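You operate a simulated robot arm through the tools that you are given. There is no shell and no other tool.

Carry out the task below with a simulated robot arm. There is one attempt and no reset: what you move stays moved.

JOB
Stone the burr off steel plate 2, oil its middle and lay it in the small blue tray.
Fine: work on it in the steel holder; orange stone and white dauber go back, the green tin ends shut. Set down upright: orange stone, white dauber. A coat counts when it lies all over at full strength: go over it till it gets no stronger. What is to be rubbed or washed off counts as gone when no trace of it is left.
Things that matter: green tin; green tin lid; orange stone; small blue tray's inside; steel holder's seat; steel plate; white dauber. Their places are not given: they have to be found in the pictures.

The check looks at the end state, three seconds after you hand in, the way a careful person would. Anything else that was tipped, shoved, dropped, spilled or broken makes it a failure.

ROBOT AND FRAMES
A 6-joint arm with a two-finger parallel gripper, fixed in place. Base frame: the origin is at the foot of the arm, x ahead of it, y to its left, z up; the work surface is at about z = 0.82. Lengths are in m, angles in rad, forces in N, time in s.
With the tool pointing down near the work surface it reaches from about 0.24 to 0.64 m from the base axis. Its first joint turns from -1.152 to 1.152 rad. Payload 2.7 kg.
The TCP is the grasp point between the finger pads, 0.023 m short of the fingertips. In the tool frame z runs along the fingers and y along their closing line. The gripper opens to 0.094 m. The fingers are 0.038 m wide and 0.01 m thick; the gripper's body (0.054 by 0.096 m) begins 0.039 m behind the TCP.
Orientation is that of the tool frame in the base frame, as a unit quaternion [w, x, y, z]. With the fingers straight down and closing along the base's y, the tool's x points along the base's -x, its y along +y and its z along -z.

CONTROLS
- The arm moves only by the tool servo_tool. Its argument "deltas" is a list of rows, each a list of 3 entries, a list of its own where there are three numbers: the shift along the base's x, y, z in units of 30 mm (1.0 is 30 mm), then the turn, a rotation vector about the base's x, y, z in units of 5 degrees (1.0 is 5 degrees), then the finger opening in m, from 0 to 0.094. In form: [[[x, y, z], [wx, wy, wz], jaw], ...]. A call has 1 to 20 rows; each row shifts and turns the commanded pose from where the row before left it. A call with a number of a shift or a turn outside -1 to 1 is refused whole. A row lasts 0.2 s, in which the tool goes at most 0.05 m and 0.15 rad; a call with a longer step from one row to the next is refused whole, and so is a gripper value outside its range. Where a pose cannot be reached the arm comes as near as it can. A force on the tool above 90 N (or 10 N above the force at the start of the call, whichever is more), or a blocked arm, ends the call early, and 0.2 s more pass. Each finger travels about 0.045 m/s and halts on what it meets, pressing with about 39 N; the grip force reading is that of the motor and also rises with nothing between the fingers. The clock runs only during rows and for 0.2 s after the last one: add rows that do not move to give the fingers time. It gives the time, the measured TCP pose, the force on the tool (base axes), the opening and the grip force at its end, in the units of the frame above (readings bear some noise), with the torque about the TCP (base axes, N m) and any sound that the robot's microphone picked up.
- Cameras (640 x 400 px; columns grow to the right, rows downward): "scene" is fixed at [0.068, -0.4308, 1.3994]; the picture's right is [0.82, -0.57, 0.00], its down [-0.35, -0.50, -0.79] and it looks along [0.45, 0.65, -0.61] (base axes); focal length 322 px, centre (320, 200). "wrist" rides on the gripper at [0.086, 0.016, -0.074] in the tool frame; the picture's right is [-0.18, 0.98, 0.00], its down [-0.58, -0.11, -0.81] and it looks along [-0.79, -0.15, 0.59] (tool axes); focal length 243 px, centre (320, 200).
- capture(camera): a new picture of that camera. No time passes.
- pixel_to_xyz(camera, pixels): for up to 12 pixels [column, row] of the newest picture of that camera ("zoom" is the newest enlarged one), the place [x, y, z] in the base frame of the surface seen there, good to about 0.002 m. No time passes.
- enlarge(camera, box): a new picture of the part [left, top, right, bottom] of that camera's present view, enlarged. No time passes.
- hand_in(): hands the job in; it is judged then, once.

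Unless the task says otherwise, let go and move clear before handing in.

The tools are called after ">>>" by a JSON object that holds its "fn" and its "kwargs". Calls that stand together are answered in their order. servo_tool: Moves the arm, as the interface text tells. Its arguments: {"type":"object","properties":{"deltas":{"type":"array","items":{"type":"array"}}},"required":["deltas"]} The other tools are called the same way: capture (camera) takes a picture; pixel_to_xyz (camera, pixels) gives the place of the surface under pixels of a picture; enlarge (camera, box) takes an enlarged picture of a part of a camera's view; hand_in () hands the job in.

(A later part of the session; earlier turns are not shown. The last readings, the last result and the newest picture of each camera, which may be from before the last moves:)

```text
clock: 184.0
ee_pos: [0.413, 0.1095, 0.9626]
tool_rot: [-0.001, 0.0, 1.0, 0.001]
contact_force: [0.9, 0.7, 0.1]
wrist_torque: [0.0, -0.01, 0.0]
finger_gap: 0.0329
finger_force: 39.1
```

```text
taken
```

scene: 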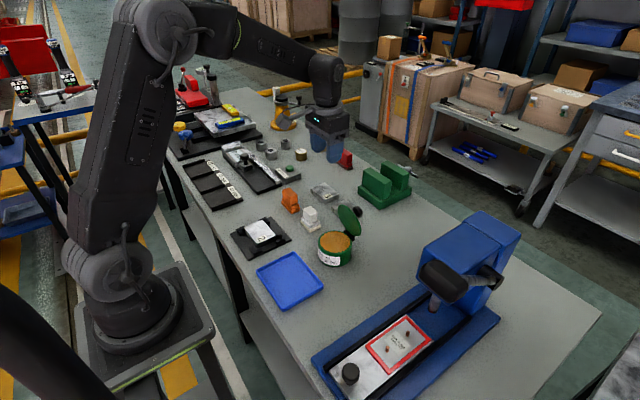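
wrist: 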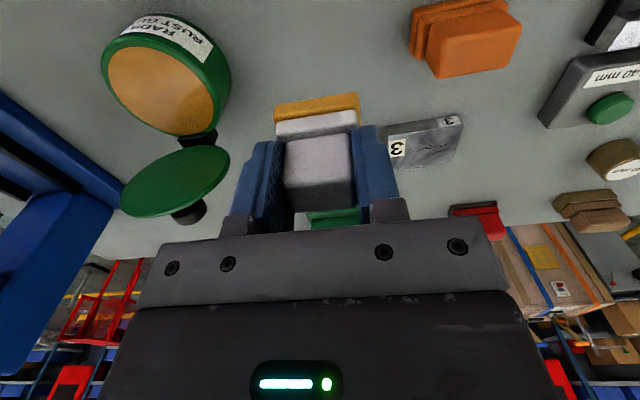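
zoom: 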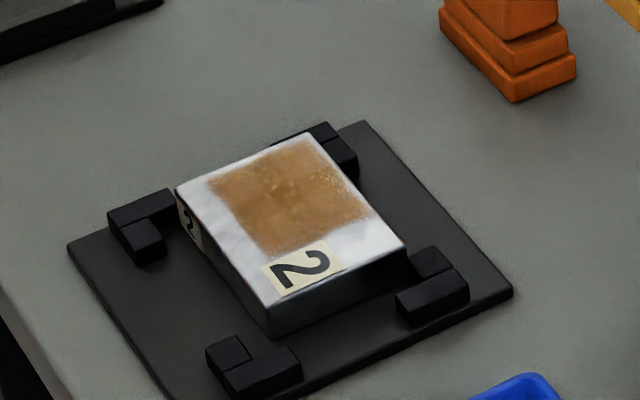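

The coat covers the whole zone, and the faint line inside it may be just a reflection. I'll put the dauber back now, leave the tin open, and inspect the plate with the free wrist camera before closing up.

>>> {"fn": "servo_tool", "kwargs": {"deltas": [[[0, -0.02, -0.7], [0, 0, 0], 0.015], [[0, 0, -0.9], [0, 0, 0], 0.015], [[0, 0, -0.8], [0, 0, 0], 0.015], [[0, 0, -0.55], [0, 0, 0], 0.015], [[0, 0, -0.1], [0, 0, 0], 0.015], [[0, 0, 0], [0, 0, 0], 0.015]]}}

>>> {"fn": "servo_tool", "kwargs": {"deltas": [[[0, 0, -0.06], [0, 0, 0], 0.015], [[0, 0, 0], [0, 0, 0], 0.015]]}}

>>> {"fn": "enlarge", "kwargs": {"camera": "scene", "box": [270, 170, 350, 240]}}

```text
clock: 185.4
ee_pos: [0.4132, 0.1074, 0.8701]
tool_rot: [0.001, 0.0, 1.0, 0.002]
contact_force: [0.0, -0.2, -0.5]
wrist_torque: [0.03, 0.0, -0.01]
finger_gap: 0.0328
finger_force: 39.7
```

```text
clock: 186.0
ee_pos: [0.4126, 0.1073, 0.8694]
tool_rot: [0.0, 0.0, 1.0, 0.001]
contact_force: [0.6, 0.2, 0.1]
wrist_torque: [-0.02, 0.0, 0.02]
finger_gap: 0.0331
finger_force: 38.8
```

```text
5.71 times, centred on (310, 205) of scene
```

zoom: 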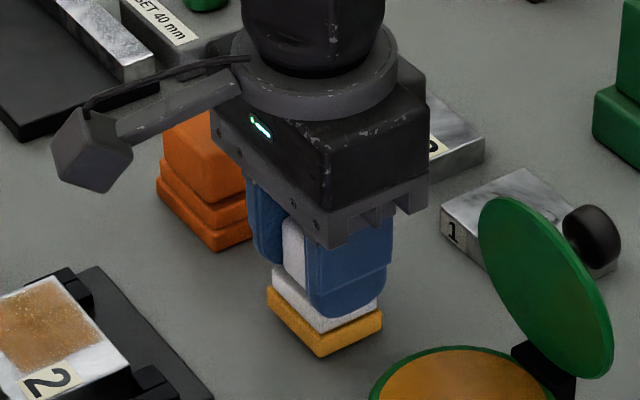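

>>> {"fn": "servo_tool", "kwargs": {"deltas": [[[0, 0.03, -0.05], [0, 0, 0], 0.015], [[0, 0, 0], [0, 0, 0], 0.015]]}}

>>> {"fn": "servo_tool", "kwargs": {"deltas": [[[0, 0, -0.04], [0, 0, 0], 0.015], [[0, 0, 0], [0, 0, 0], 0.015]]}}

>>> {"fn": "servo_tool", "kwargs": {"deltas": [[[0, 0, -0.03], [0, 0, 0], 0.015], [[0, 0, 0], [0, 0, 0], 0.015]]}}

```text
clock: 186.6
ee_pos: [0.4119, 0.1092, 0.8675]
tool_rot: [0.0, 0.001, 1.0, -0.001]
contact_force: [-0.8, 0.4, -0.3]
wrist_torque: [0.01, 0.04, -0.04]
finger_gap: 0.0331
finger_force: 38.8
```

```text
clock: 187.2
ee_pos: [0.4135, 0.1092, 0.8673]
tool_rot: [0.0, 0.0, 1.0, 0.001]
contact_force: [-1.1, -0.1, 0.6]
wrist_torque: [-0.01, 0.0, 0.01]
finger_gap: 0.0333
finger_force: 39.3
```

```text
clock: 187.8
ee_pos: [0.4131, 0.1088, 0.8672]
tool_rot: [0.001, 0.001, 1.0, 0.0]
contact_force: [-2.7, -0.4, 10.3]
wrist_torque: [-0.11, -0.01, -0.02]
finger_gap: 0.033
finger_force: 39.0
```

The dauber rests on the table at its home (0.413,0.109). I'll open the jaws and rise clear.

>>> {"fn": "servo_tool", "kwargs": {"deltas": [[[0, 0, 0.01], [0, 0, 0], 0.055], [[0, 0, 0], [0, 0, 0], 0.055], [[0, 0, 0], [0, 0, 0], 0.055], [[0, 0, 0.2], [0, 0, 0], 0.055], [[0, 0, 0.6], [0, 0, 0], 0.055], [[0, 0, 0.9], [0, 0, 0], 0.055], [[0, 0, 0.9], [0, 0, 0], 0.055], [[0, 0, 0.7], [0, 0, 0], 0.055], [[0, 0, 0], [0, 0, 0], 0.055]]}}

>>> {"fn": "enlarge", "kwargs": {"camera": "scene", "box": [270, 170, 350, 240]}}

>>> {"fn": "capture", "kwargs": {"camera": "wrist"}}

```text
clock: 189.8
ee_pos: [0.4149, 0.1099, 0.9638]
tool_rot: [0.0, 0.0, 1.0, 0.001]
contact_force: [0.0, -0.1, 0.1]
wrist_torque: [0.02, -0.01, 0.0]
finger_gap: 0.0548
finger_force: 0.1
```

```text
5.71 times, centred on (310, 205) of scene
```

zoom: 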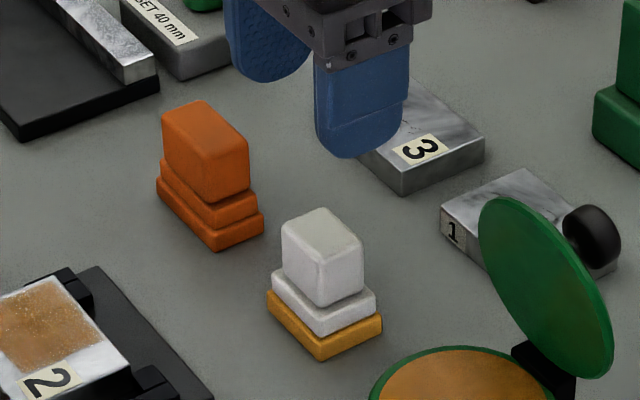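

```text
taken
```

wrist: 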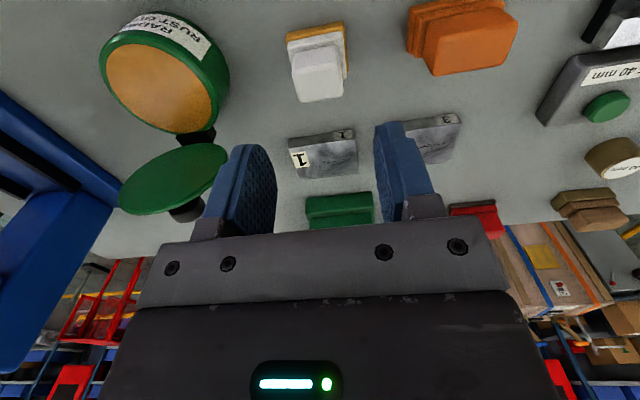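

The dauber is home and upright. I'll move the wrist camera over the holder with a tilt to inspect the coat from above.

>>> {"fn": "servo_tool", "kwargs": {"deltas": [[[-0.75, 0.2, 0.3], [0, 1, 0], 0.055], [[-0.75, 0.2, 0.3], [0, 1, 0], 0.055], [[-0.75, 0.2, 0.2], [0, 1, 0], 0.055], [[-0.75, 0.2, 0.2], [0, 1, 0], 0.055], [[-0.75, 0.2, 0.1], [0, 1, 0], 0.055], [[-0.75, 0.2, 0.1], [0, 1, 0], 0.055], [[0, 0, 0], [0, 0, 0], 0.055]]}}

>>> {"fn": "capture", "kwargs": {"camera": "wrist"}}

>>> {"fn": "enlarge", "kwargs": {"camera": "wrist", "box": [240, 60, 400, 190]}}

```text
clock: 191.4
ee_pos: [0.2787, 0.1454, 1.0012]
tool_rot: [-0.259, 0.0, 0.966, 0.001]
contact_force: [0.0, 0.0, -1.0]
wrist_torque: [-0.02, 0.0, 0.0]
finger_gap: 0.0551
finger_force: 0.1
```

```text
taken
```

wrist: 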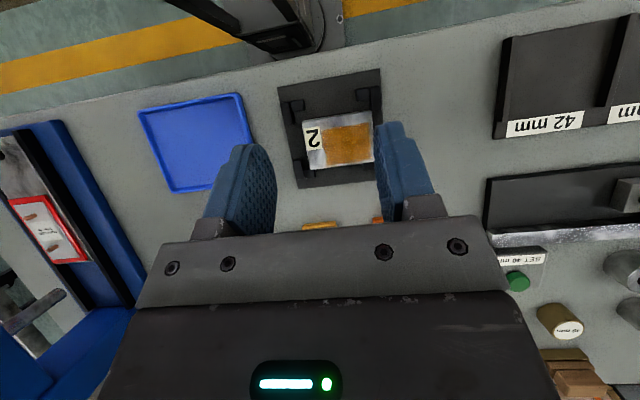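

```text
3.08 times, centred on (320, 125) of wrist
```

zoom: 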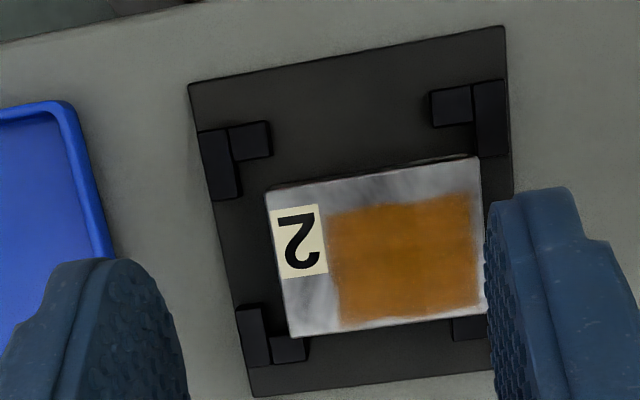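

From above the zone looks evenly amber. I'll enlarge it more to check uniformity.

>>> {"fn": "enlarge", "kwargs": {"camera": "wrist", "box": [298, 105, 378, 170]}}

>>> {"fn": "enlarge", "kwargs": {"camera": "wrist", "box": [310, 115, 378, 165]}}

```text
6.15 times, centred on (338, 138) of wrist
```

zoom: 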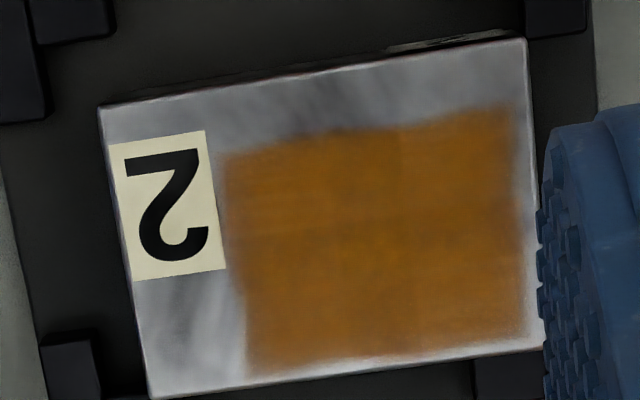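

```text
8.00 times, centred on (344, 140) of wrist
```

zoom: 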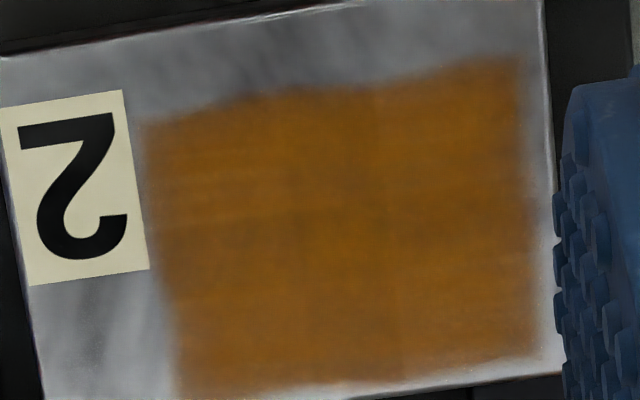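

The zone is amber nearly everywhere, though the label-side third might be a touch lighter. A full coat is essential, so I'll do one more loaded pass with extra attention to the label side, then compare from this same viewpoint.

>>> {"fn": "servo_tool", "kwargs": {"deltas": [[[0.75, -0.2, 0], [0, -1, 0], 0.055], [[0.75, -0.2, 0], [0, -1, 0], 0.055], [[0.75, -0.2, -0.2], [0, -1, 0], 0.055], [[0.75, -0.2, -0.3], [0, -1, 0], 0.055], [[0.75, -0.2, -0.4], [0, -1, 0], 0.055], [[0.72, -0.2, -0.5], [0, -1, 0], 0.055], [[0, 0, -0.7], [0, 0, 0], 0.055], [[0, 0, 0], [0, 0, 0], 0.055]]}}

>>> {"fn": "capture", "kwargs": {"camera": "wrist"}}

>>> {"fn": "pixel_to_xyz", "kwargs": {"camera": "wrist", "pixels": [[302, 115], [330, 112], [352, 110], [312, 135], [350, 132], [330, 125]]}}

```text
clock: 193.2
ee_pos: [0.4125, 0.1075, 0.9385]
tool_rot: [0.001, 0.0, 1.0, 0.0]
contact_force: [-0.7, 0.7, -0.1]
wrist_torque: [-0.02, -0.01, 0.01]
finger_gap: 0.055
finger_force: 0.1
```

```text
taken
```

wrist: 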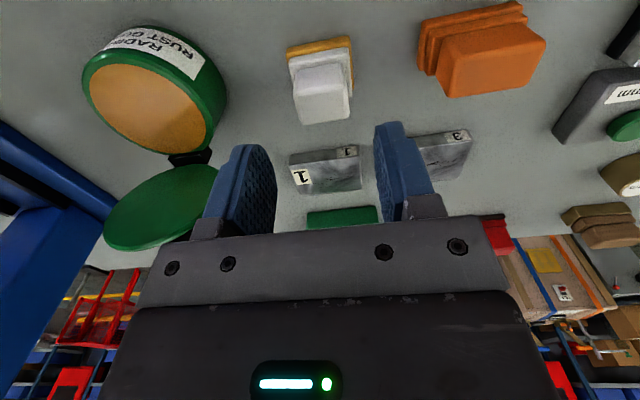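

```text
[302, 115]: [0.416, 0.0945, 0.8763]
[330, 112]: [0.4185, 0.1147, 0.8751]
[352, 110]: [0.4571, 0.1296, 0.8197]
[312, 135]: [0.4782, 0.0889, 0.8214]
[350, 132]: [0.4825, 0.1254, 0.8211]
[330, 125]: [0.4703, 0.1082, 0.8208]
```

The dauber is under the open jaws. I'll descend and regrip it at z≈0.869.

>>> {"fn": "servo_tool", "kwargs": {"deltas": [[[0.02, 0.05, -0.7], [0, 0, 0], 0.055], [[0, 0, -0.8], [0, 0, 0], 0.055], [[0, 0, -0.5], [0, 0, 0], 0.055], [[0, 0, -0.3], [0, 0, 0], 0.055], [[0, 0, 0], [0, 0, 0], 0.055], [[0, 0, 0], [0, 0, 0], 0.015], [[0, 0, 0], [0, 0, 0], 0.015], [[0, 0, 0], [0, 0, 0], 0.015], [[0, 0, 0], [0, 0, 0], 0.015], [[0, 0, 0], [0, 0, 0], 0.015]]}}

```text
clock: 195.4
ee_pos: [0.4116, 0.1097, 0.8688]
tool_rot: [0.0, 0.0, 1.0, 0.001]
contact_force: [-0.5, -0.5, 0.3]
wrist_torque: [-0.01, -0.01, 0.02]
finger_gap: 0.0331
finger_force: 38.7
```

Gripped again. I'll lift, reload at the tin, and return.

>>> {"fn": "servo_tool", "kwargs": {"deltas": [[[0, 0, 0.15], [0, 0, 0], 0.015], [[0, 0, 0.5], [0, 0, 0], 0.015], [[0, 0, 0.9], [0, 0, 0], 0.015], [[0, 0, 0.9], [0, 0, 0], 0.015], [[0, 0, 0.68], [0, 0, 0], 0.015], [[-0.1, -0.4, 0], [0, 0, 0], 0.015], [[-0.1, -0.7, 0], [0, 0, 0], 0.015], [[-0.1, -0.8, 0], [0, 0, 0], 0.015], [[-0.1, -0.8, 0], [0, 0, 0], 0.015], [[-0.06, -0.8, 0], [0, 0, 0], 0.015], [[-0.04, -0.43, 0], [0, 0, 0], 0.015], [[0, 0, 0], [0, 0, 0], 0.015]]}}

>>> {"fn": "servo_tool", "kwargs": {"deltas": [[[0, 0, -0.6], [0, 0, 0], 0.015], [[0, 0, -0.6], [0, 0, 0], 0.015], [[0, 0, -0.3], [0, 0, 0], 0.015], [[0, 0, 0], [0, 0, 0], 0.015]]}}

>>> {"fn": "servo_tool", "kwargs": {"deltas": [[[0, 0, -0.06], [0, 0, 0], 0.015], [[0, 0, 0], [0, 0, 0], 0.015]]}}

```text
clock: 198.0
ee_pos: [0.3981, -0.0069, 0.9651]
tool_rot: [0.0, 0.0, 1.0, 0.001]
contact_force: [0.1, -0.3, -1.2]
wrist_torque: [0.02, -0.03, 0.04]
finger_gap: 0.0333
finger_force: 39.2
```

```text
clock: 199.0
ee_pos: [0.3966, -0.0057, 0.9165]
tool_rot: [0.0, 0.0, 1.0, 0.0]
contact_force: [-0.4, 0.3, -1.6]
wrist_torque: [0.0, -0.01, -0.02]
finger_gap: 0.0331
finger_force: 39.3
```

```text
clock: 199.6
ee_pos: [0.3968, -0.0077, 0.9177]
tool_rot: [0.0, 0.0, 1.0, 0.001]
contact_force: [-0.2, -0.5, -1.6]
wrist_torque: [-0.03, -0.01, -0.05]
finger_gap: 0.0334
finger_force: 39.2
```

>>> {"fn": "servo_tool", "kwargs": {"deltas": [[[0, -0.04, -0.06], [0, 0, 0], 0.015], [[0, 0, 0], [0, 0, 0], 0.015]]}}

>>> {"fn": "servo_tool", "kwargs": {"deltas": [[[0, 0, -0.04], [0, 0, 0], 0.015], [[0, 0, 0], [0, 0, 0], 0.015]]}}

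```text
clock: 200.2
ee_pos: [0.3968, -0.0092, 0.914]
tool_rot: [0.0, 0.0, 1.0, 0.001]
contact_force: [0.1, 0.5, -0.4]
wrist_torque: [0.04, 0.01, 0.01]
finger_gap: 0.0331
finger_force: 39.1
```

```text
clock: 200.8
ee_pos: [0.3977, -0.008, 0.9142]
tool_rot: [0.001, 0.0, 1.0, 0.001]
contact_force: [-5.3, -2.8, 11.3]
wrist_torque: [-0.11, 0.15, -0.06]
finger_gap: 0.0332
finger_force: 39.4
```

The dauber is in contact with the oil at 11 N. I'll dwell, lift and return to the plate, starting at (0.283,0.142) on the label side.

>>> {"fn": "servo_tool", "kwargs": {"deltas": [[[0, 0, 0], [0, 0, 0], 0.015], [[0, 0, 0], [0, 0, 0], 0.015], [[0, 0, 0], [0, 0, 0], 0.015], [[0, 0, 0.15], [0, 0, 0], 0.015], [[0, 0, 0.4], [0, 0, 0], 0.015], [[0, 0, 0.6], [0, 0, 0], 0.015], [[0, 0, 0.5], [0, 0, 0], 0.015], [[0, 0, 0], [0, 0, 0], 0.015]]}}

>>> {"fn": "servo_tool", "kwargs": {"deltas": [[[-0.3, 0.4, 0], [0, 0, 0], 0.015], [[-0.6, 0.75, 0], [0, 0, 0], 0.015], [[-0.65, 0.85, 0], [0, 0, 0], 0.015], [[-0.65, 0.85, 0], [0, 0, 0], 0.015], [[-0.65, 0.85, 0], [0, 0, 0], 0.015], [[-0.55, 0.75, 0], [0, 0, 0], 0.015], [[-0.4, 0.55, 0], [0, 0, 0], 0.015], [[0, 0, 0], [0, 0, 0], 0.015]]}}

>>> {"fn": "servo_tool", "kwargs": {"deltas": [[[0, 0, -0.6], [0, 0, 0], 0.015], [[0, 0, -0.8], [0, 0, 0], 0.015], [[0, 0, -0.6], [0, 0, 0], 0.015], [[0, 0, -0.25], [0, 0, 0], 0.015], [[0, 0, 0], [0, 0, 0], 0.015]]}}

```text
clock: 202.6
ee_pos: [0.3966, -0.0098, 0.9631]
tool_rot: [0.0, 0.0, 1.0, 0.0]
contact_force: [-0.6, 0.0, 0.5]
wrist_torque: [0.02, 0.01, 0.0]
finger_gap: 0.033
finger_force: 38.8
```

```text
clock: 204.4
ee_pos: [0.2832, 0.1431, 0.9631]
tool_rot: [0.0, 0.0, 1.0, 0.001]
contact_force: [-0.7, 0.4, -1.4]
wrist_torque: [-0.02, 0.0, 0.01]
finger_gap: 0.033
finger_force: 38.7
```

```text
clock: 205.6
ee_pos: [0.2839, 0.1415, 0.8954]
tool_rot: [0.0, 0.0, 1.0, 0.001]
contact_force: [0.3, -0.1, -0.9]
wrist_torque: [0.02, 0.02, 0.02]
finger_gap: 0.0333
finger_force: 38.9
```

>>> {"fn": "servo_tool", "kwargs": {"deltas": [[[0, 0, -0.07], [0, 0, 0], 0.015], [[0, 0, 0], [0, 0, 0], 0.015]]}}

>>> {"fn": "servo_tool", "kwargs": {"deltas": [[[0, 0, -0.04], [0, 0, 0], 0.015], [[0, 0, 0], [0, 0, 0], 0.015]]}}

```text
clock: 206.2
ee_pos: [0.2838, 0.1415, 0.8933]
tool_rot: [0.0, 0.0, 1.0, 0.001]
contact_force: [-0.8, -0.9, -0.6]
wrist_torque: [0.01, 0.0, 0.03]
finger_gap: 0.0329
finger_force: 39.2
```

```text
clock: 206.8
ee_pos: [0.2838, 0.1416, 0.8927]
tool_rot: [-0.001, 0.0, 1.0, 0.002]
contact_force: [-0.2, 0.5, -0.1]
wrist_torque: [0.01, 0.01, -0.03]
finger_gap: 0.0332
finger_force: 38.9
```

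>>> {"fn": "servo_tool", "kwargs": {"deltas": [[[0, 0, -0.03], [0, 0, 0], 0.015], [[0, 0, 0], [0, 0, 0], 0.015]]}}

>>> {"fn": "servo_tool", "kwargs": {"deltas": [[[0, 0, -0.02], [0, 0, 0], 0.015], [[0, 0, 0], [0, 0, 0], 0.015]]}}

```text
clock: 207.4
ee_pos: [0.2837, 0.1422, 0.8913]
tool_rot: [0.001, -0.001, 1.0, 0.001]
contact_force: [-5.1, 2.9, 15.5]
wrist_torque: [-0.03, 0.23, -0.01]
finger_gap: 0.0331
finger_force: 38.6
```

```text
clock: 208.0
ee_pos: [0.2846, 0.1404, 0.8919]
tool_rot: [0.002, -0.001, 1.0, 0.002]
contact_force: [-2.3, -1.2, 27.5]
wrist_torque: [-0.14, 0.08, 0.04]
finger_gap: 0.033
finger_force: 39.4
```

27 N contact. One-way +x wipes, this time stepping from the label side toward +y.

>>> {"fn": "servo_tool", "kwargs": {"deltas": [[[0.15, 0, 0], [0, 0, 0], 0.015], [[0.15, 0, 0], [0, 0, 0], 0.015], [[0.15, 0, 0], [0, 0, 0], 0.015], [[0.15, 0, 0], [0, 0, 0], 0.015], [[0, 0, 0.2], [0, 0, 0], 0.015], [[-0.6, 0.2, 0], [0, 0, 0], 0.015], [[0, 0, -0.2], [0, 0, 0], 0.015], [[0.15, 0, 0], [0, 0, 0], 0.015], [[0.15, 0, 0], [0, 0, 0], 0.015], [[0.15, 0, 0], [0, 0, 0], 0.015], [[0.15, 0, 0], [0, 0, 0], 0.015], [[0, 0, 0.2], [0, 0, 0], 0.015], [[-0.6, 0.2, 0], [0, 0, 0], 0.015], [[0, 0, -0.205], [0, 0, 0], 0.015]]}}

>>> {"fn": "servo_tool", "kwargs": {"deltas": [[[0.15, 0, 0], [0, 0, 0], 0.015], [[0.15, 0, 0], [0, 0, 0], 0.015], [[0.15, 0, 0], [0, 0, 0], 0.015], [[0.15, 0, 0], [0, 0, 0], 0.015], [[0, 0, 0.2], [0, 0, 0], 0.015], [[-0.6, 0.2, 0], [0, 0, 0], 0.015], [[0, 0, -0.205], [0, 0, 0], 0.015], [[0.15, 0, 0], [0, 0, 0], 0.015], [[0.15, 0, 0], [0, 0, 0], 0.015], [[0.15, 0, 0], [0, 0, 0], 0.015], [[0.15, 0, 0], [0, 0, 0], 0.015], [[0, 0, 0.2], [0, 0, 0], 0.015], [[-0.6, 0.2, 0], [0, 0, 0], 0.015], [[0, 0, -0.205], [0, 0, 0], 0.015]]}}

>>> {"fn": "servo_tool", "kwargs": {"deltas": [[[0.15, 0, 0], [0, 0, 0], 0.015], [[0.15, 0, 0], [0, 0, 0], 0.015], [[0.15, 0, 0], [0, 0, 0], 0.015], [[0.15, 0, 0], [0, 0, 0], 0.015], [[0, 0, 0.2], [0, 0, 0], 0.015], [[0, 0, 0.7], [0, 0, 0], 0.015], [[0, 0, 0.8], [0, 0, 0], 0.015], [[0, 0, 0.7], [0, 0, 0], 0.015], [[0, 0, 0], [0, 0, 0], 0.015]]}}

>>> {"fn": "enlarge", "kwargs": {"camera": "scene", "box": [245, 214, 285, 242]}}

```text
clock: 211.0
ee_pos: [0.2842, 0.1533, 0.8909]
tool_rot: [0.001, 0.001, 1.0, 0.001]
contact_force: [-1.6, -1.4, 6.3]
wrist_torque: [-0.12, -0.06, -0.01]
finger_gap: 0.0333
finger_force: 38.9
```

```text
clock: 214.0
ee_pos: [0.2841, 0.1649, 0.89]
tool_rot: [0.0, 0.0, 1.0, 0.0]
contact_force: [-1.3, -2.0, 11.3]
wrist_torque: [-0.12, -0.1, -0.07]
finger_gap: 0.0331
finger_force: 39.0
```

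```text
clock: 216.0
ee_pos: [0.3019, 0.1647, 0.9624]
tool_rot: [0.0, -0.001, 1.0, 0.0]
contact_force: [0.4, 0.0, -0.4]
wrist_torque: [-0.04, -0.03, 0.01]
finger_gap: 0.0331
finger_force: 39.0
```

```text
14.29 times, centred on (265, 228) of scene
```

zoom: 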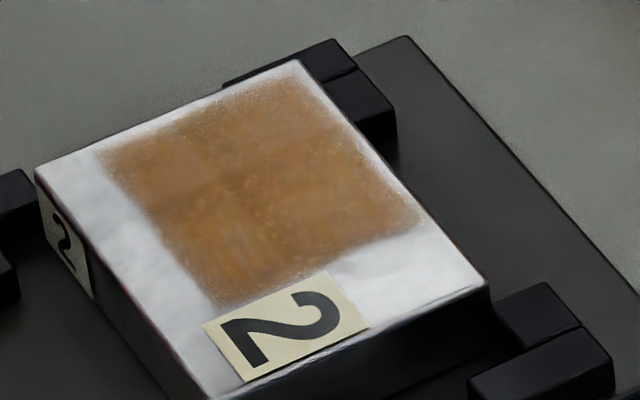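

There is no further change, so the coat is saturated. I'll return the dauber to its home.

>>> {"fn": "servo_tool", "kwargs": {"deltas": [[[0.4, -0.2, 0], [0, 0, 0], 0.015], [[0.7, -0.35, 0], [0, 0, 0], 0.015], [[0.8, -0.4, 0], [0, 0, 0], 0.015], [[0.8, -0.4, 0], [0, 0, 0], 0.015], [[0.6, -0.32, 0], [0, 0, 0], 0.015], [[0.39, -0.19, 0], [0, 0, 0], 0.015], [[0, 0, 0], [0, 0, 0], 0.015], [[0, 0, -0.7], [0, 0, 0], 0.015], [[0, 0, -0.9], [0, 0, 0], 0.015], [[0, 0, -0.8], [0, 0, 0], 0.015], [[0, 0, -0.5], [0, 0, 0], 0.015], [[0, 0, 0], [0, 0, 0], 0.015]]}}

```text
clock: 218.6
ee_pos: [0.4115, 0.1103, 0.8749]
tool_rot: [0.001, 0.0, 1.0, 0.001]
contact_force: [0.1, 0.0, -0.7]
wrist_torque: [0.02, -0.01, 0.02]
finger_gap: 0.0332
finger_force: 38.8
```

>>> {"fn": "servo_tool", "kwargs": {"deltas": [[[0.03, -0.04, -0.15], [0, 0, 0], 0.015], [[0, 0, -0.04], [0, 0, 0], 0.015], [[0, 0, 0], [0, 0, 0], 0.015]]}}

>>> {"fn": "servo_tool", "kwargs": {"deltas": [[[0, 0, -0.04], [0, 0, 0], 0.015], [[0, 0, 0], [0, 0, 0], 0.015]]}}

>>> {"fn": "servo_tool", "kwargs": {"deltas": [[[0, 0, -0.03], [0, 0, 0], 0.015], [[0, 0, 0], [0, 0, 0], 0.015]]}}

```text
clock: 219.4
ee_pos: [0.4124, 0.1095, 0.8691]
tool_rot: [0.0, -0.001, 1.0, 0.001]
contact_force: [-1.4, -0.4, -0.6]
wrist_torque: [0.03, -0.04, 0.01]
finger_gap: 0.0331
finger_force: 39.6
```

```text
clock: 220.0
ee_pos: [0.4115, 0.1089, 0.868]
tool_rot: [0.0, 0.0, 1.0, 0.001]
contact_force: [0.2, 0.2, -0.7]
wrist_torque: [-0.02, -0.02, -0.01]
finger_gap: 0.033
finger_force: 39.5
```

```text
clock: 220.6
ee_pos: [0.4118, 0.1094, 0.8677]
tool_rot: [0.0, -0.001, 1.0, 0.001]
contact_force: [0.8, 0.2, -0.5]
wrist_torque: [0.02, 0.01, 0.0]
finger_gap: 0.0331
finger_force: 39.3
```

>>> {"fn": "servo_tool", "kwargs": {"deltas": [[[0.02, 0, -0.03], [0, 0, 0], 0.015], [[0, 0, 0], [0, 0, 0], 0.015]]}}

>>> {"fn": "servo_tool", "kwargs": {"deltas": [[[0, 0, -0.02], [0, 0, 0], 0.015], [[0, 0, 0], [0, 0, 0], 0.015]]}}

```text
clock: 221.2
ee_pos: [0.414, 0.1098, 0.8678]
tool_rot: [0.0, 0.0, 1.0, 0.0]
contact_force: [-4.4, -0.5, 12.8]
wrist_torque: [-0.12, -0.02, -0.02]
finger_gap: 0.033
finger_force: 39.6
```

```text
clock: 221.8
ee_pos: [0.4133, 0.1076, 0.8676]
tool_rot: [0.002, 0.0, 1.0, 0.0]
contact_force: [-7.4, -2.0, 26.6]
wrist_torque: [-0.19, -0.02, 0.0]
finger_gap: 0.0332
finger_force: 39.1
```

The dauber is down on the table. I'll relax slightly, open, and rise clear.

>>> {"fn": "servo_tool", "kwargs": {"deltas": [[[0, 0, 0.025], [0, 0, 0], 0.015], [[0, 0, 0], [0, 0, 0], 0.055], [[0, 0, 0], [0, 0, 0], 0.055], [[0, 0, 0], [0, 0, 0], 0.055], [[0, 0, 0.2], [0, 0, 0], 0.055], [[0, 0, 0.6], [0, 0, 0], 0.055], [[0, 0, 0.9], [0, 0, 0], 0.055], [[0, 0, 0.9], [0, 0, 0], 0.055], [[0, 0, 0.9], [0, 0, 0], 0.055], [[0, 0, 0], [0, 0, 0], 0.055]]}}

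>>> {"fn": "enlarge", "kwargs": {"camera": "scene", "box": [270, 180, 330, 235]}}

>>> {"fn": "enlarge", "kwargs": {"camera": "scene", "box": [300, 190, 380, 275]}}

>>> {"fn": "capture", "kwargs": {"camera": "wrist"}}

```text
clock: 224.0
ee_pos: [0.4118, 0.1077, 0.9723]
tool_rot: [0.001, 0.0, 1.0, 0.0]
contact_force: [0.6, -0.6, 1.2]
wrist_torque: [0.02, 0.04, -0.02]
finger_gap: 0.055
finger_force: 0.1
```

```text
7.27 times, centred on (300, 208) of scene
```

zoom: 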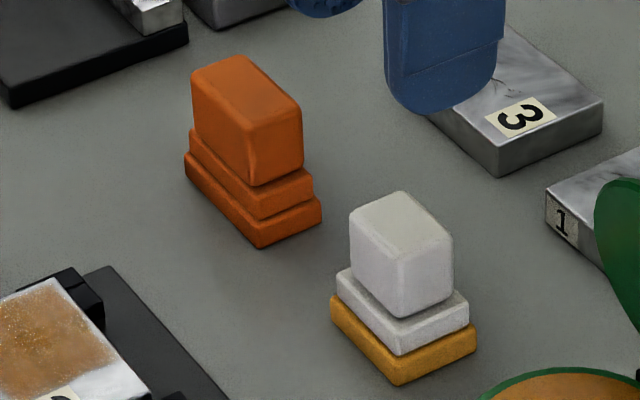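

```text
4.71 times, centred on (340, 232) of scene
```

zoom: 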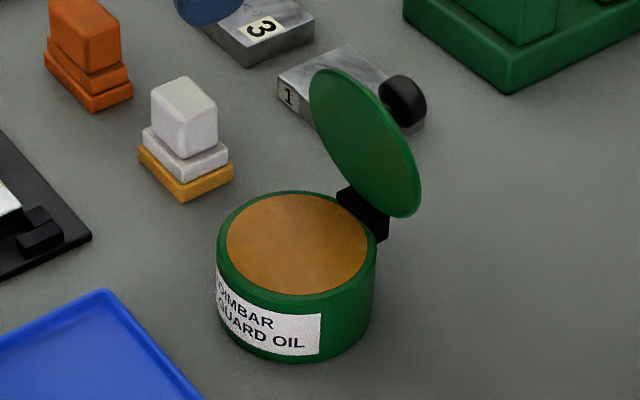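

```text
taken
```

wrist: 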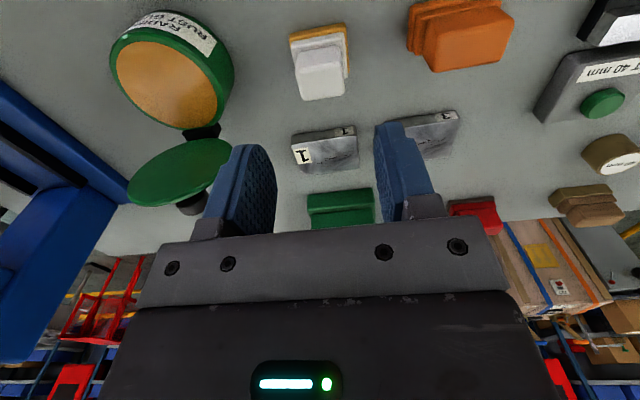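

The dauber stands upright at home. Next I close the tin, so I'll measure the lid's present plane and knob first.

>>> {"fn": "enlarge", "kwargs": {"camera": "scene", "box": [310, 190, 380, 260]}}

>>> {"fn": "pixel_to_xyz", "kwargs": {"camera": "zoom", "pixels": [[310, 90], [330, 130], [360, 180], [390, 240], [420, 290], [340, 220], [380, 160], [430, 110], [450, 130], [430, 90], [440, 150], [370, 320]]}}

```text
5.71 times, centred on (345, 225) of scene
```

zoom: 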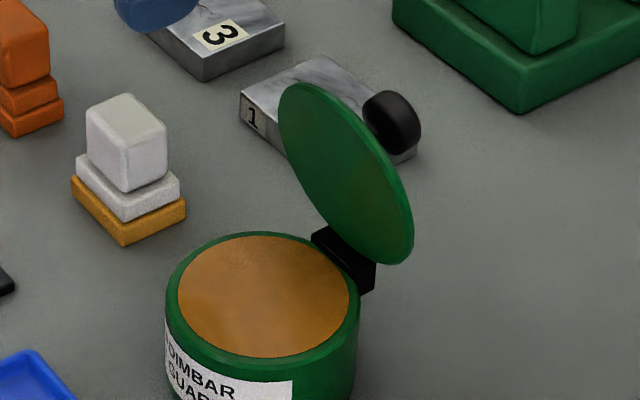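

```text
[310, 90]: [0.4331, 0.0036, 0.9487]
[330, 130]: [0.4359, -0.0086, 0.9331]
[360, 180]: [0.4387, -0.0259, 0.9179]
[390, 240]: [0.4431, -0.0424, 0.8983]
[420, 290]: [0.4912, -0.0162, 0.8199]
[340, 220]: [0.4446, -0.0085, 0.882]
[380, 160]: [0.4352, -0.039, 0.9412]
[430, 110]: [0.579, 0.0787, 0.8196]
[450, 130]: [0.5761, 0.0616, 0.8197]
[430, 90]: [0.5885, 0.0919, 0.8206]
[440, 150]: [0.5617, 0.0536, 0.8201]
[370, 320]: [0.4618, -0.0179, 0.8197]
```

The lid leans at about 80° and is held by hinge friction; the knob's end is near (0.474,-0.0095,0.934). I'll go up and around behind it with the jaws closed, to push it toward -x.

>>> {"fn": "servo_tool", "kwargs": {"deltas": [[[0, 0, 0.9], [0, 0, 0], 0.02], [[0, 0, 0.9], [0, 0, 0], 0.0], [[0.7, -0.7, 0.1], [0, 0, 0], 0.0], [[0.8, -0.8, 0], [0, 0, 0], 0.0], [[0.8, -0.8, 0], [0, 0, 0], 0.0], [[0.8, -0.8, 0], [0, 0, 0], 0.0], [[0.7, -0.6, 0], [0, 0, 0], 0.0], [[0.2, -0.2, 0], [0, 0, 0], 0.0], [[0, 0, -0.9], [0, 0, 0], 0.0], [[0, 0, -0.9], [0, 0, 0], 0.0], [[0, 0, -0.9], [0, 0, 0], 0.0], [[0, 0, -0.15], [0, 0, 0], 0.0], [[0, 0, 0], [0, 0, 0], 0.0]]}}

>>> {"fn": "capture", "kwargs": {"camera": "wrist"}}

>>> {"fn": "enlarge", "kwargs": {"camera": "scene", "box": [300, 150, 430, 270]}}

```text
clock: 226.8
ee_pos: [0.5334, -0.0084, 0.9417]
tool_rot: [0.0, 0.0, 1.0, 0.001]
contact_force: [0.4, 0.1, 0.1]
wrist_torque: [0.02, 0.01, -0.01]
finger_gap: 0.0
finger_force: 39.2
```

```text
taken
```

wrist: 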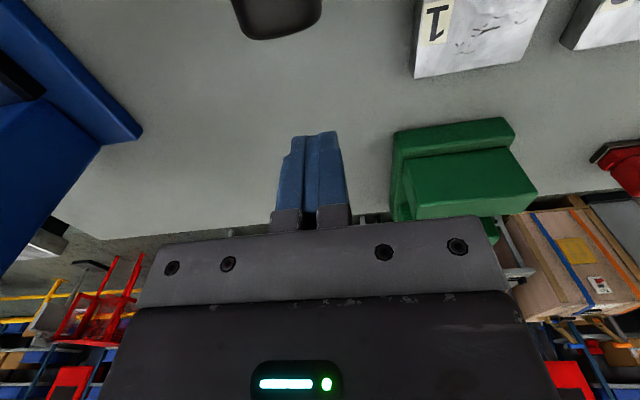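

```text
3.33 times, centred on (365, 210) of scene
```

zoom: 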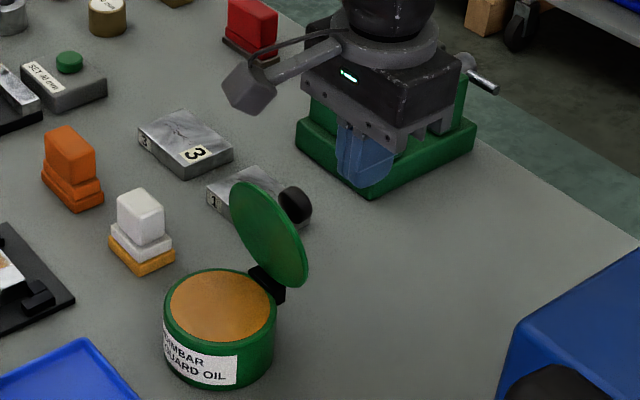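

The closed fingers are behind the lid, and the knob's end shows at (275,15) in the wrist view. I'll measure the knob's position to line up the push.

>>> {"fn": "pixel_to_xyz", "kwargs": {"camera": "wrist", "pixels": [[275, 15], [250, 12], [305, 10], [278, 32], [240, 10], [318, 8]]}}

```text
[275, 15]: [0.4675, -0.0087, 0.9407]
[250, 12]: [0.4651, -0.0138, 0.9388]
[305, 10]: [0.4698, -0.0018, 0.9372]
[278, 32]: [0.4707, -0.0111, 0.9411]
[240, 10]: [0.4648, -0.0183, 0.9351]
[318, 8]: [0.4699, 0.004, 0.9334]
```

The knob's end face is at x≈0.471 and centred on y≈-0.009. I'll move in to just short of contact and then push slowly toward -x.

>>> {"fn": "servo_tool", "kwargs": {"deltas": [[[-0.45, 0, 0], [0, 0, 0], 0.0], [[-0.45, 0, 0], [0, 0, 0], 0.0], [[-0.35, 0, 0], [0, 0, 0], 0.0], [[0, 0, 0], [0, 0, 0], 0.0]]}}

>>> {"fn": "servo_tool", "kwargs": {"deltas": [[[-0.15, 0, 0], [0, 0, 0], 0.0], [[-0.15, 0, 0], [0, 0, 0], 0.0], [[-0.15, 0, 0], [0, 0, 0], 0.0], [[0, 0, 0], [0, 0, 0], 0.0]]}}

>>> {"fn": "enlarge", "kwargs": {"camera": "scene", "box": [300, 150, 430, 270]}}

```text
clock: 227.8
ee_pos: [0.4955, -0.0077, 0.9435]
tool_rot: [0.001, 0.0, 1.0, 0.001]
contact_force: [0.1, 0.0, -0.4]
wrist_torque: [0.0, 0.0, 0.01]
finger_gap: 0.0001
finger_force: 39.0
```

```text
clock: 228.8
ee_pos: [0.482, -0.0086, 0.9437]
tool_rot: [0.0, 0.0, 1.0, 0.0]
contact_force: [0.2, 0.3, -0.2]
wrist_torque: [0.01, 0.01, 0.0]
finger_gap: 0.0
finger_force: 39.5
```

```text
3.33 times, centred on (365, 210) of scene
```

zoom: 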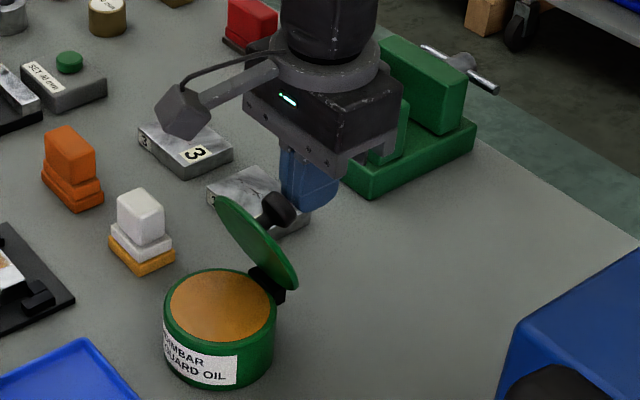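

The lid follows the push with almost no force. I'll keep pushing in small steps.

>>> {"fn": "servo_tool", "kwargs": {"deltas": [[[-0.15, 0, 0], [0, 0, 0], 0.0], [[-0.15, 0, 0], [0, 0, 0], 0.0], [[-0.15, 0, 0], [0, 0, 0], 0.0], [[0, 0, 0], [0, 0, 0], 0.0]]}}

>>> {"fn": "enlarge", "kwargs": {"camera": "scene", "box": [300, 150, 430, 270]}}

```text
clock: 229.8
ee_pos: [0.4688, -0.0072, 0.9432]
tool_rot: [0.0, 0.001, 1.0, 0.001]
contact_force: [-0.3, 0.4, -0.5]
wrist_torque: [-0.01, -0.02, -0.03]
finger_gap: 0.0001
finger_force: 38.9
```

```text
3.33 times, centred on (365, 210) of scene
```

zoom: 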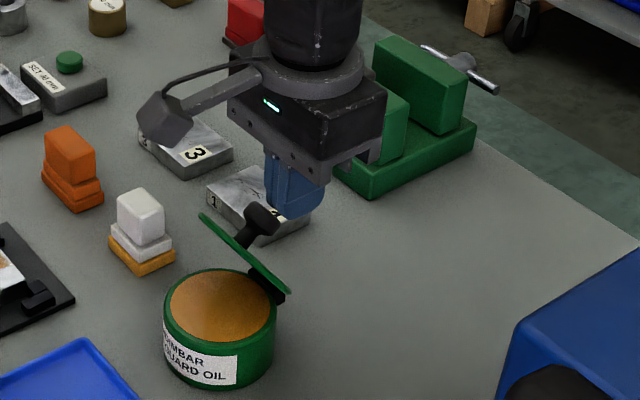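

The lid is at about 52° and holding. I'll continue.

>>> {"fn": "servo_tool", "kwargs": {"deltas": [[[-0.15, 0, 0], [0, 0, 0], 0.0], [[-0.15, 0, 0], [0, 0, 0], 0.0], [[-0.15, 0, 0], [0, 0, 0], 0.0], [[0, 0, 0], [0, 0, 0], 0.0]]}}

>>> {"fn": "enlarge", "kwargs": {"camera": "scene", "box": [300, 150, 430, 270]}}

```text
clock: 230.8
ee_pos: [0.4557, -0.0073, 0.9436]
tool_rot: [0.0, 0.0, 1.0, 0.001]
contact_force: [0.1, 0.6, -0.5]
wrist_torque: [-0.01, -0.03, -0.06]
finger_gap: 0.0
finger_force: 39.3
```

```text
3.33 times, centred on (365, 210) of scene
```

zoom: 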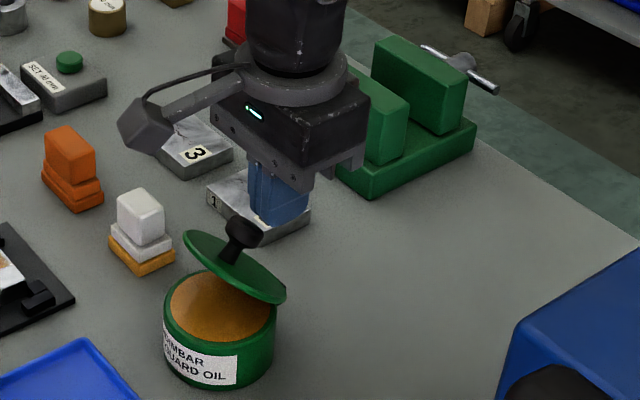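

The lid is at about 35°. I'll rise above the knob, move over it, and press it down.

>>> {"fn": "servo_tool", "kwargs": {"deltas": [[[0.05, 0, 0.5], [0, 0, 0], 0.0], [[0, 0, 0.5], [0, 0, 0], 0.0], [[-0.5, 0, 0], [0, 0, 0], 0.0], [[-0.5, 0, 0], [0, 0, 0], 0.0], [[-0.5, 0, 0], [0, 0, 0], 0.0], [[0, 0, 0], [0, 0, 0], 0.0]]}}

>>> {"fn": "enlarge", "kwargs": {"camera": "scene", "box": [290, 160, 400, 270]}}

>>> {"fn": "capture", "kwargs": {"camera": "wrist"}}

```text
clock: 232.2
ee_pos: [0.4111, -0.0081, 0.9744]
tool_rot: [0.001, 0.0, 1.0, 0.001]
contact_force: [0.3, 0.1, -0.3]
wrist_torque: [0.01, 0.0, 0.0]
finger_gap: 0.0001
finger_force: 39.0
```

```text
3.64 times, centred on (345, 215) of scene
```

zoom: 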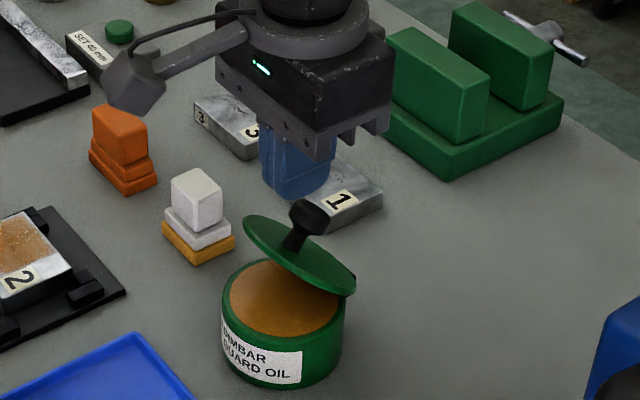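

```text
taken
```

wrist: 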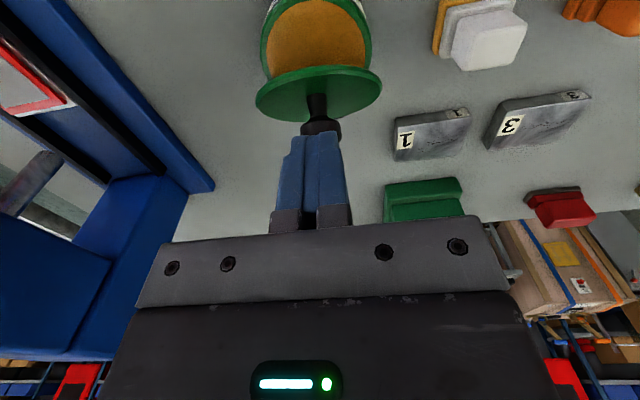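

The fingertips are above the knob with the lid at ~35°. I'll press down in small steps, easing toward -x as the lid closes.

>>> {"fn": "servo_tool", "kwargs": {"deltas": [[[0, 0, -0.2], [0, 0, 0], 0.0], [[0, 0, -0.2], [0, 0, 0], 0.0], [[-0.06, 0, -0.15], [0, 0, 0], 0.0], [[-0.08, 0, -0.15], [0, 0, 0], 0.0], [[-0.08, 0, -0.15], [0, 0, 0], 0.0], [[0, 0, 0], [0, 0, 0], 0.0]]}}

>>> {"fn": "enlarge", "kwargs": {"camera": "scene", "box": [290, 160, 400, 270]}}

```text
clock: 233.6
ee_pos: [0.4062, -0.0089, 0.948]
tool_rot: [0.0, 0.0, 1.0, 0.001]
contact_force: [-0.8, 0.5, -0.1]
wrist_torque: [-0.03, -0.05, 0.02]
finger_gap: 0.0
finger_force: 38.8
```

```text
3.64 times, centred on (345, 215) of scene
```

zoom: 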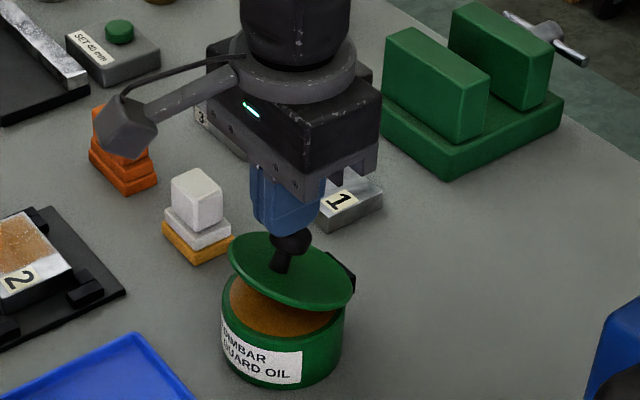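

The lid is at about 20° and following. I'll continue down to TCP z≈0.926.

>>> {"fn": "servo_tool", "kwargs": {"deltas": [[[-0.08, 0, -0.15], [0, 0, 0], 0.0], [[-0.08, 0, -0.15], [0, 0, 0], 0.0], [[-0.08, 0, -0.15], [0, 0, 0], 0.0], [[-0.08, 0, -0.15], [0, 0, 0], 0.0], [[-0.06, 0, -0.1], [0, 0, 0], 0.0], [[0, 0, 0], [0, 0, 0], 0.0]]}}

>>> {"fn": "enlarge", "kwargs": {"camera": "scene", "box": [290, 160, 400, 270]}}

```text
clock: 235.0
ee_pos: [0.3945, -0.0087, 0.9263]
tool_rot: [0.0, 0.0, 1.0, 0.002]
contact_force: [-0.1, 0.4, 0.3]
wrist_torque: [-0.04, 0.01, 0.0]
finger_gap: 0.0001
finger_force: 38.5
```

```text
3.64 times, centred on (345, 215) of scene
```

zoom: 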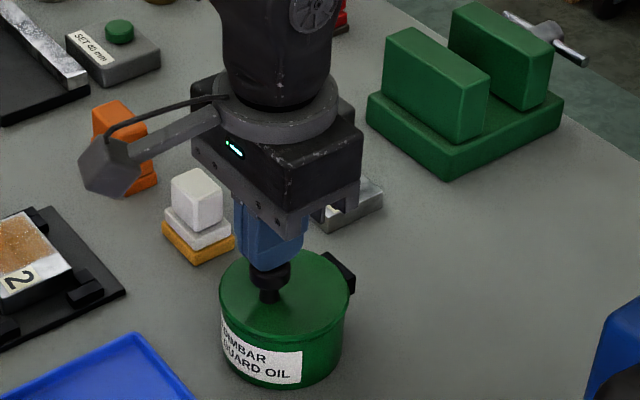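

The lid looks nearly shut. I'll press down a little more until there is a firm contact force.

>>> {"fn": "servo_tool", "kwargs": {"deltas": [[[-0.04, 0, -0.06], [0, 0, 0], 0.0], [[0, 0, -0.04], [0, 0, 0], 0.0], [[0, 0, 0], [0, 0, 0], 0.0]]}}

>>> {"fn": "servo_tool", "kwargs": {"deltas": [[[0, 0, -0.03], [0, 0, 0], 0.0], [[0, 0, 0], [0, 0, 0], 0.0]]}}

```text
clock: 235.8
ee_pos: [0.3928, -0.0092, 0.9246]
tool_rot: [0.001, 0.0, 1.0, 0.0]
contact_force: [-10.2, -2.9, 24.4]
wrist_torque: [-0.04, 0.24, 0.01]
finger_gap: 0.0
finger_force: 38.5
```

```text
clock: 236.4
ee_pos: [0.3926, -0.0093, 0.9251]
tool_rot: [0.001, 0.0, 1.0, 0.001]
contact_force: [-15.2, -2.9, 41.5]
wrist_torque: [-0.13, 0.34, -0.01]
finger_gap: 0.0
finger_force: 38.9
```

Firm contact at TCP z 0.925 matches the closed knob height of 0.902. I'll rise and check that the lid is shut.

>>> {"fn": "servo_tool", "kwargs": {"deltas": [[[0, 0, 0.3], [0, 0, 0], 0.0], [[0, 0, 0.7], [0, 0, 0], 0.0], [[0, 0, 0.9], [0, 0, 0], 0.0], [[0, 0, 0.6], [0, 0, 0], 0.0], [[-0.5, 0.6, 0], [0, 0, 0], 0.05], [[-0.7, 0.8, 0], [0, 0, 0], 0.07], [[-0.6, 0.7, 0], [0, 0, 0], 0.076], [[0, 0, 0], [0, 0, 0], 0.076]]}}

>>> {"fn": "capture", "kwargs": {"camera": "scene"}}

>>> {"fn": "enlarge", "kwargs": {"camera": "scene", "box": [300, 210, 380, 275]}}

>>> {"fn": "pixel_to_xyz", "kwargs": {"camera": "zoom", "pixels": [[230, 160], [240, 120], [330, 215], [400, 170], [340, 110], [380, 140], [300, 200], [300, 110]]}}

```text
clock: 238.2
ee_pos: [0.3388, 0.0541, 0.9963]
tool_rot: [0.001, 0.0, 1.0, 0.001]
contact_force: [-0.4, 0.2, 0.2]
wrist_torque: [-0.05, -0.01, 0.01]
finger_gap: 0.076
finger_force: 0.0
```

```text
taken
```

scene: 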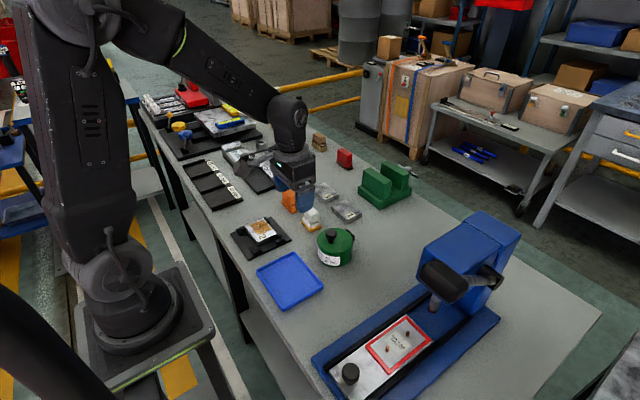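

```text
6.15 times, centred on (340, 242) of scene
```

zoom: 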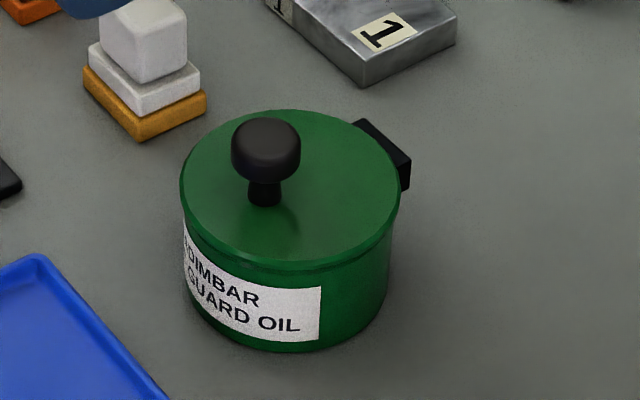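

```text
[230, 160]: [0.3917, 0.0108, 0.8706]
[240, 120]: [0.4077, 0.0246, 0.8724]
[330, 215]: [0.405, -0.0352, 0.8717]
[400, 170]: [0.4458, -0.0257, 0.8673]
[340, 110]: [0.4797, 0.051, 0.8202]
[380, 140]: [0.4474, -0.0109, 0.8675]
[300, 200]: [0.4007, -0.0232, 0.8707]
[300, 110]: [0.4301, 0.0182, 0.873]
```

The lid is shut flat (z≈0.871 all around), and the stone and dauber are home. Next is the plate: I'll yaw -90° again so the jaws close along x, and move above it.

>>> {"fn": "servo_tool", "kwargs": {"deltas": [[[-0.091, 0.172, 0], [0, 0, -1], 0.076], [[-0.091, 0.172, 0], [0, 0, -1], 0.076], [[-0.091, 0.172, 0], [0, 0, -1], 0.076], [[-0.091, 0.172, 0], [0, 0, -1], 0.076], [[-0.091, 0.172, 0], [0, 0, -1], 0.076], [[-0.091, 0.172, 0], [0, 0, -1], 0.076], [[-0.091, 0.172, 0], [0, 0, -1], 0.076], [[-0.091, 0.172, 0], [0, 0, -1], 0.076], [[-0.091, 0.172, 0], [0, 0, -1], 0.076], [[-0.091, 0.172, 0], [0, 0, -1], 0.076], [[-0.091, 0.172, 0], [0, 0, -1], 0.076], [[-0.091, 0.172, 0], [0, 0, -1], 0.076], [[-0.091, 0.172, 0], [0, 0, -1], 0.076], [[-0.091, 0.172, 0], [0, 0, -1], 0.076], [[-0.091, 0.172, 0], [0, 0, -1], 0.076], [[-0.091, 0.172, 0], [0, 0, -1], 0.076], [[-0.091, 0.172, 0], [0, 0, -1], 0.076], [[-0.091, 0.172, 0], [0, 0, -1], 0.076], [[0, 0, 0], [0, 0, 0], 0.076]]}}

>>> {"fn": "capture", "kwargs": {"camera": "wrist"}}

>>> {"fn": "enlarge", "kwargs": {"camera": "wrist", "box": [220, 0, 400, 130]}}

```text
clock: 242.2
ee_pos: [0.29, 0.1484, 0.9983]
tool_rot: [0.0, 0.708, 0.707, 0.0]
contact_force: [0.1, -0.3, 0.4]
wrist_torque: [-0.01, -0.01, 0.01]
finger_gap: 0.0757
finger_force: 0.1
```

```text
taken
```

wrist: 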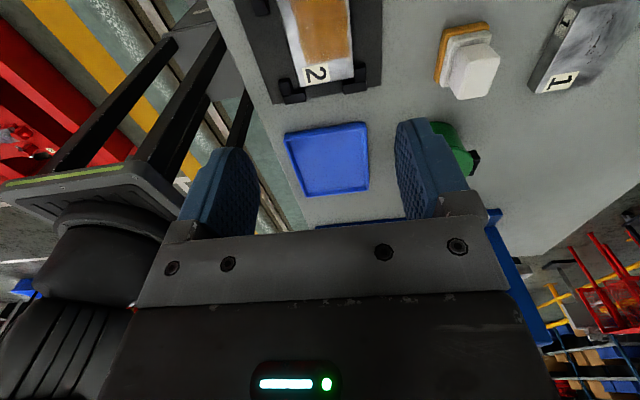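

```text
3.08 times, centred on (310, 65) of wrist
```

zoom: 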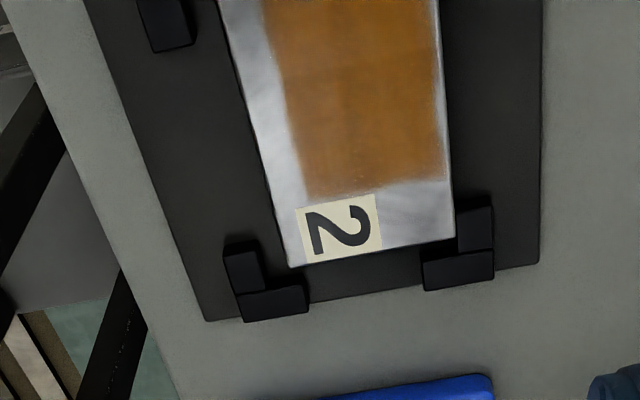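

The coat looks even and strong here. I'll measure the plate's x-edges so the jaws close centred.

>>> {"fn": "pixel_to_xyz", "kwargs": {"camera": "zoom", "pixels": [[240, 80], [445, 80], [262, 170], [450, 170], [290, 262], [452, 235], [350, 120], [456, 200], [470, 150], [250, 200]]}}

```text
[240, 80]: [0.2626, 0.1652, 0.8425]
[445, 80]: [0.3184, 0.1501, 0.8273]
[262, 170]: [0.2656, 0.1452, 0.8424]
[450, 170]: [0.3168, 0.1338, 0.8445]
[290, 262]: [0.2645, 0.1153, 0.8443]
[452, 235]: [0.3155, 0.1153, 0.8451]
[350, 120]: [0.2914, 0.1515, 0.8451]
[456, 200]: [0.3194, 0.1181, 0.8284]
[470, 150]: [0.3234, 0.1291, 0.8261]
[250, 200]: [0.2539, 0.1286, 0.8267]
```

The plate spans x 0.2625–0.3165 and the TCP is at 0.290, y 0.148: centred. I'll descend to z≈0.852 with the jaws at 0.07.

>>> {"fn": "servo_tool", "kwargs": {"deltas": [[[0, 0, -0.8], [0, 0, 0], 0.07], [[0, 0, -0.9], [0, 0, 0], 0.07], [[0, 0, -0.9], [0, 0, 0], 0.07], [[0, 0, -0.9], [0, 0, 0], 0.07], [[0, 0, -0.6], [0, 0, 0], 0.07], [[0, 0, -0.4], [0, 0, 0], 0.07], [[0, 0, -0.2], [0, 0, 0], 0.07], [[0, 0, 0], [0, 0, 0], 0.07]]}}

>>> {"fn": "capture", "kwargs": {"camera": "wrist"}}

>>> {"fn": "enlarge", "kwargs": {"camera": "scene", "box": [220, 190, 310, 265]}}

```text
clock: 244.0
ee_pos: [0.2907, 0.1488, 0.8573]
tool_rot: [0.0, 0.707, 0.707, 0.001]
contact_force: [0.5, -0.1, 0.2]
wrist_torque: [0.01, -0.02, -0.01]
finger_gap: 0.0701
finger_force: 0.0
```

```text
taken
```

wrist: 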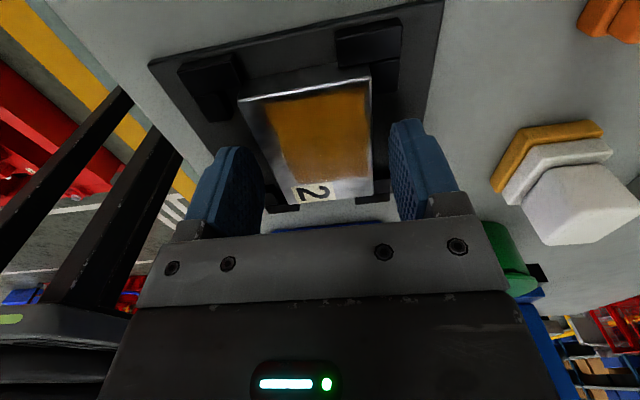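

```text
5.33 times, centred on (265, 228) of scene
```

zoom: 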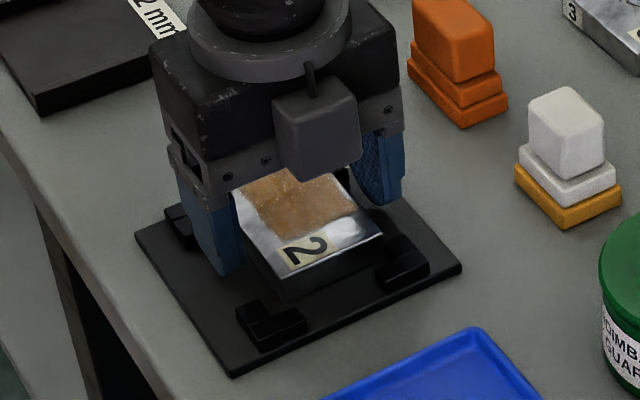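

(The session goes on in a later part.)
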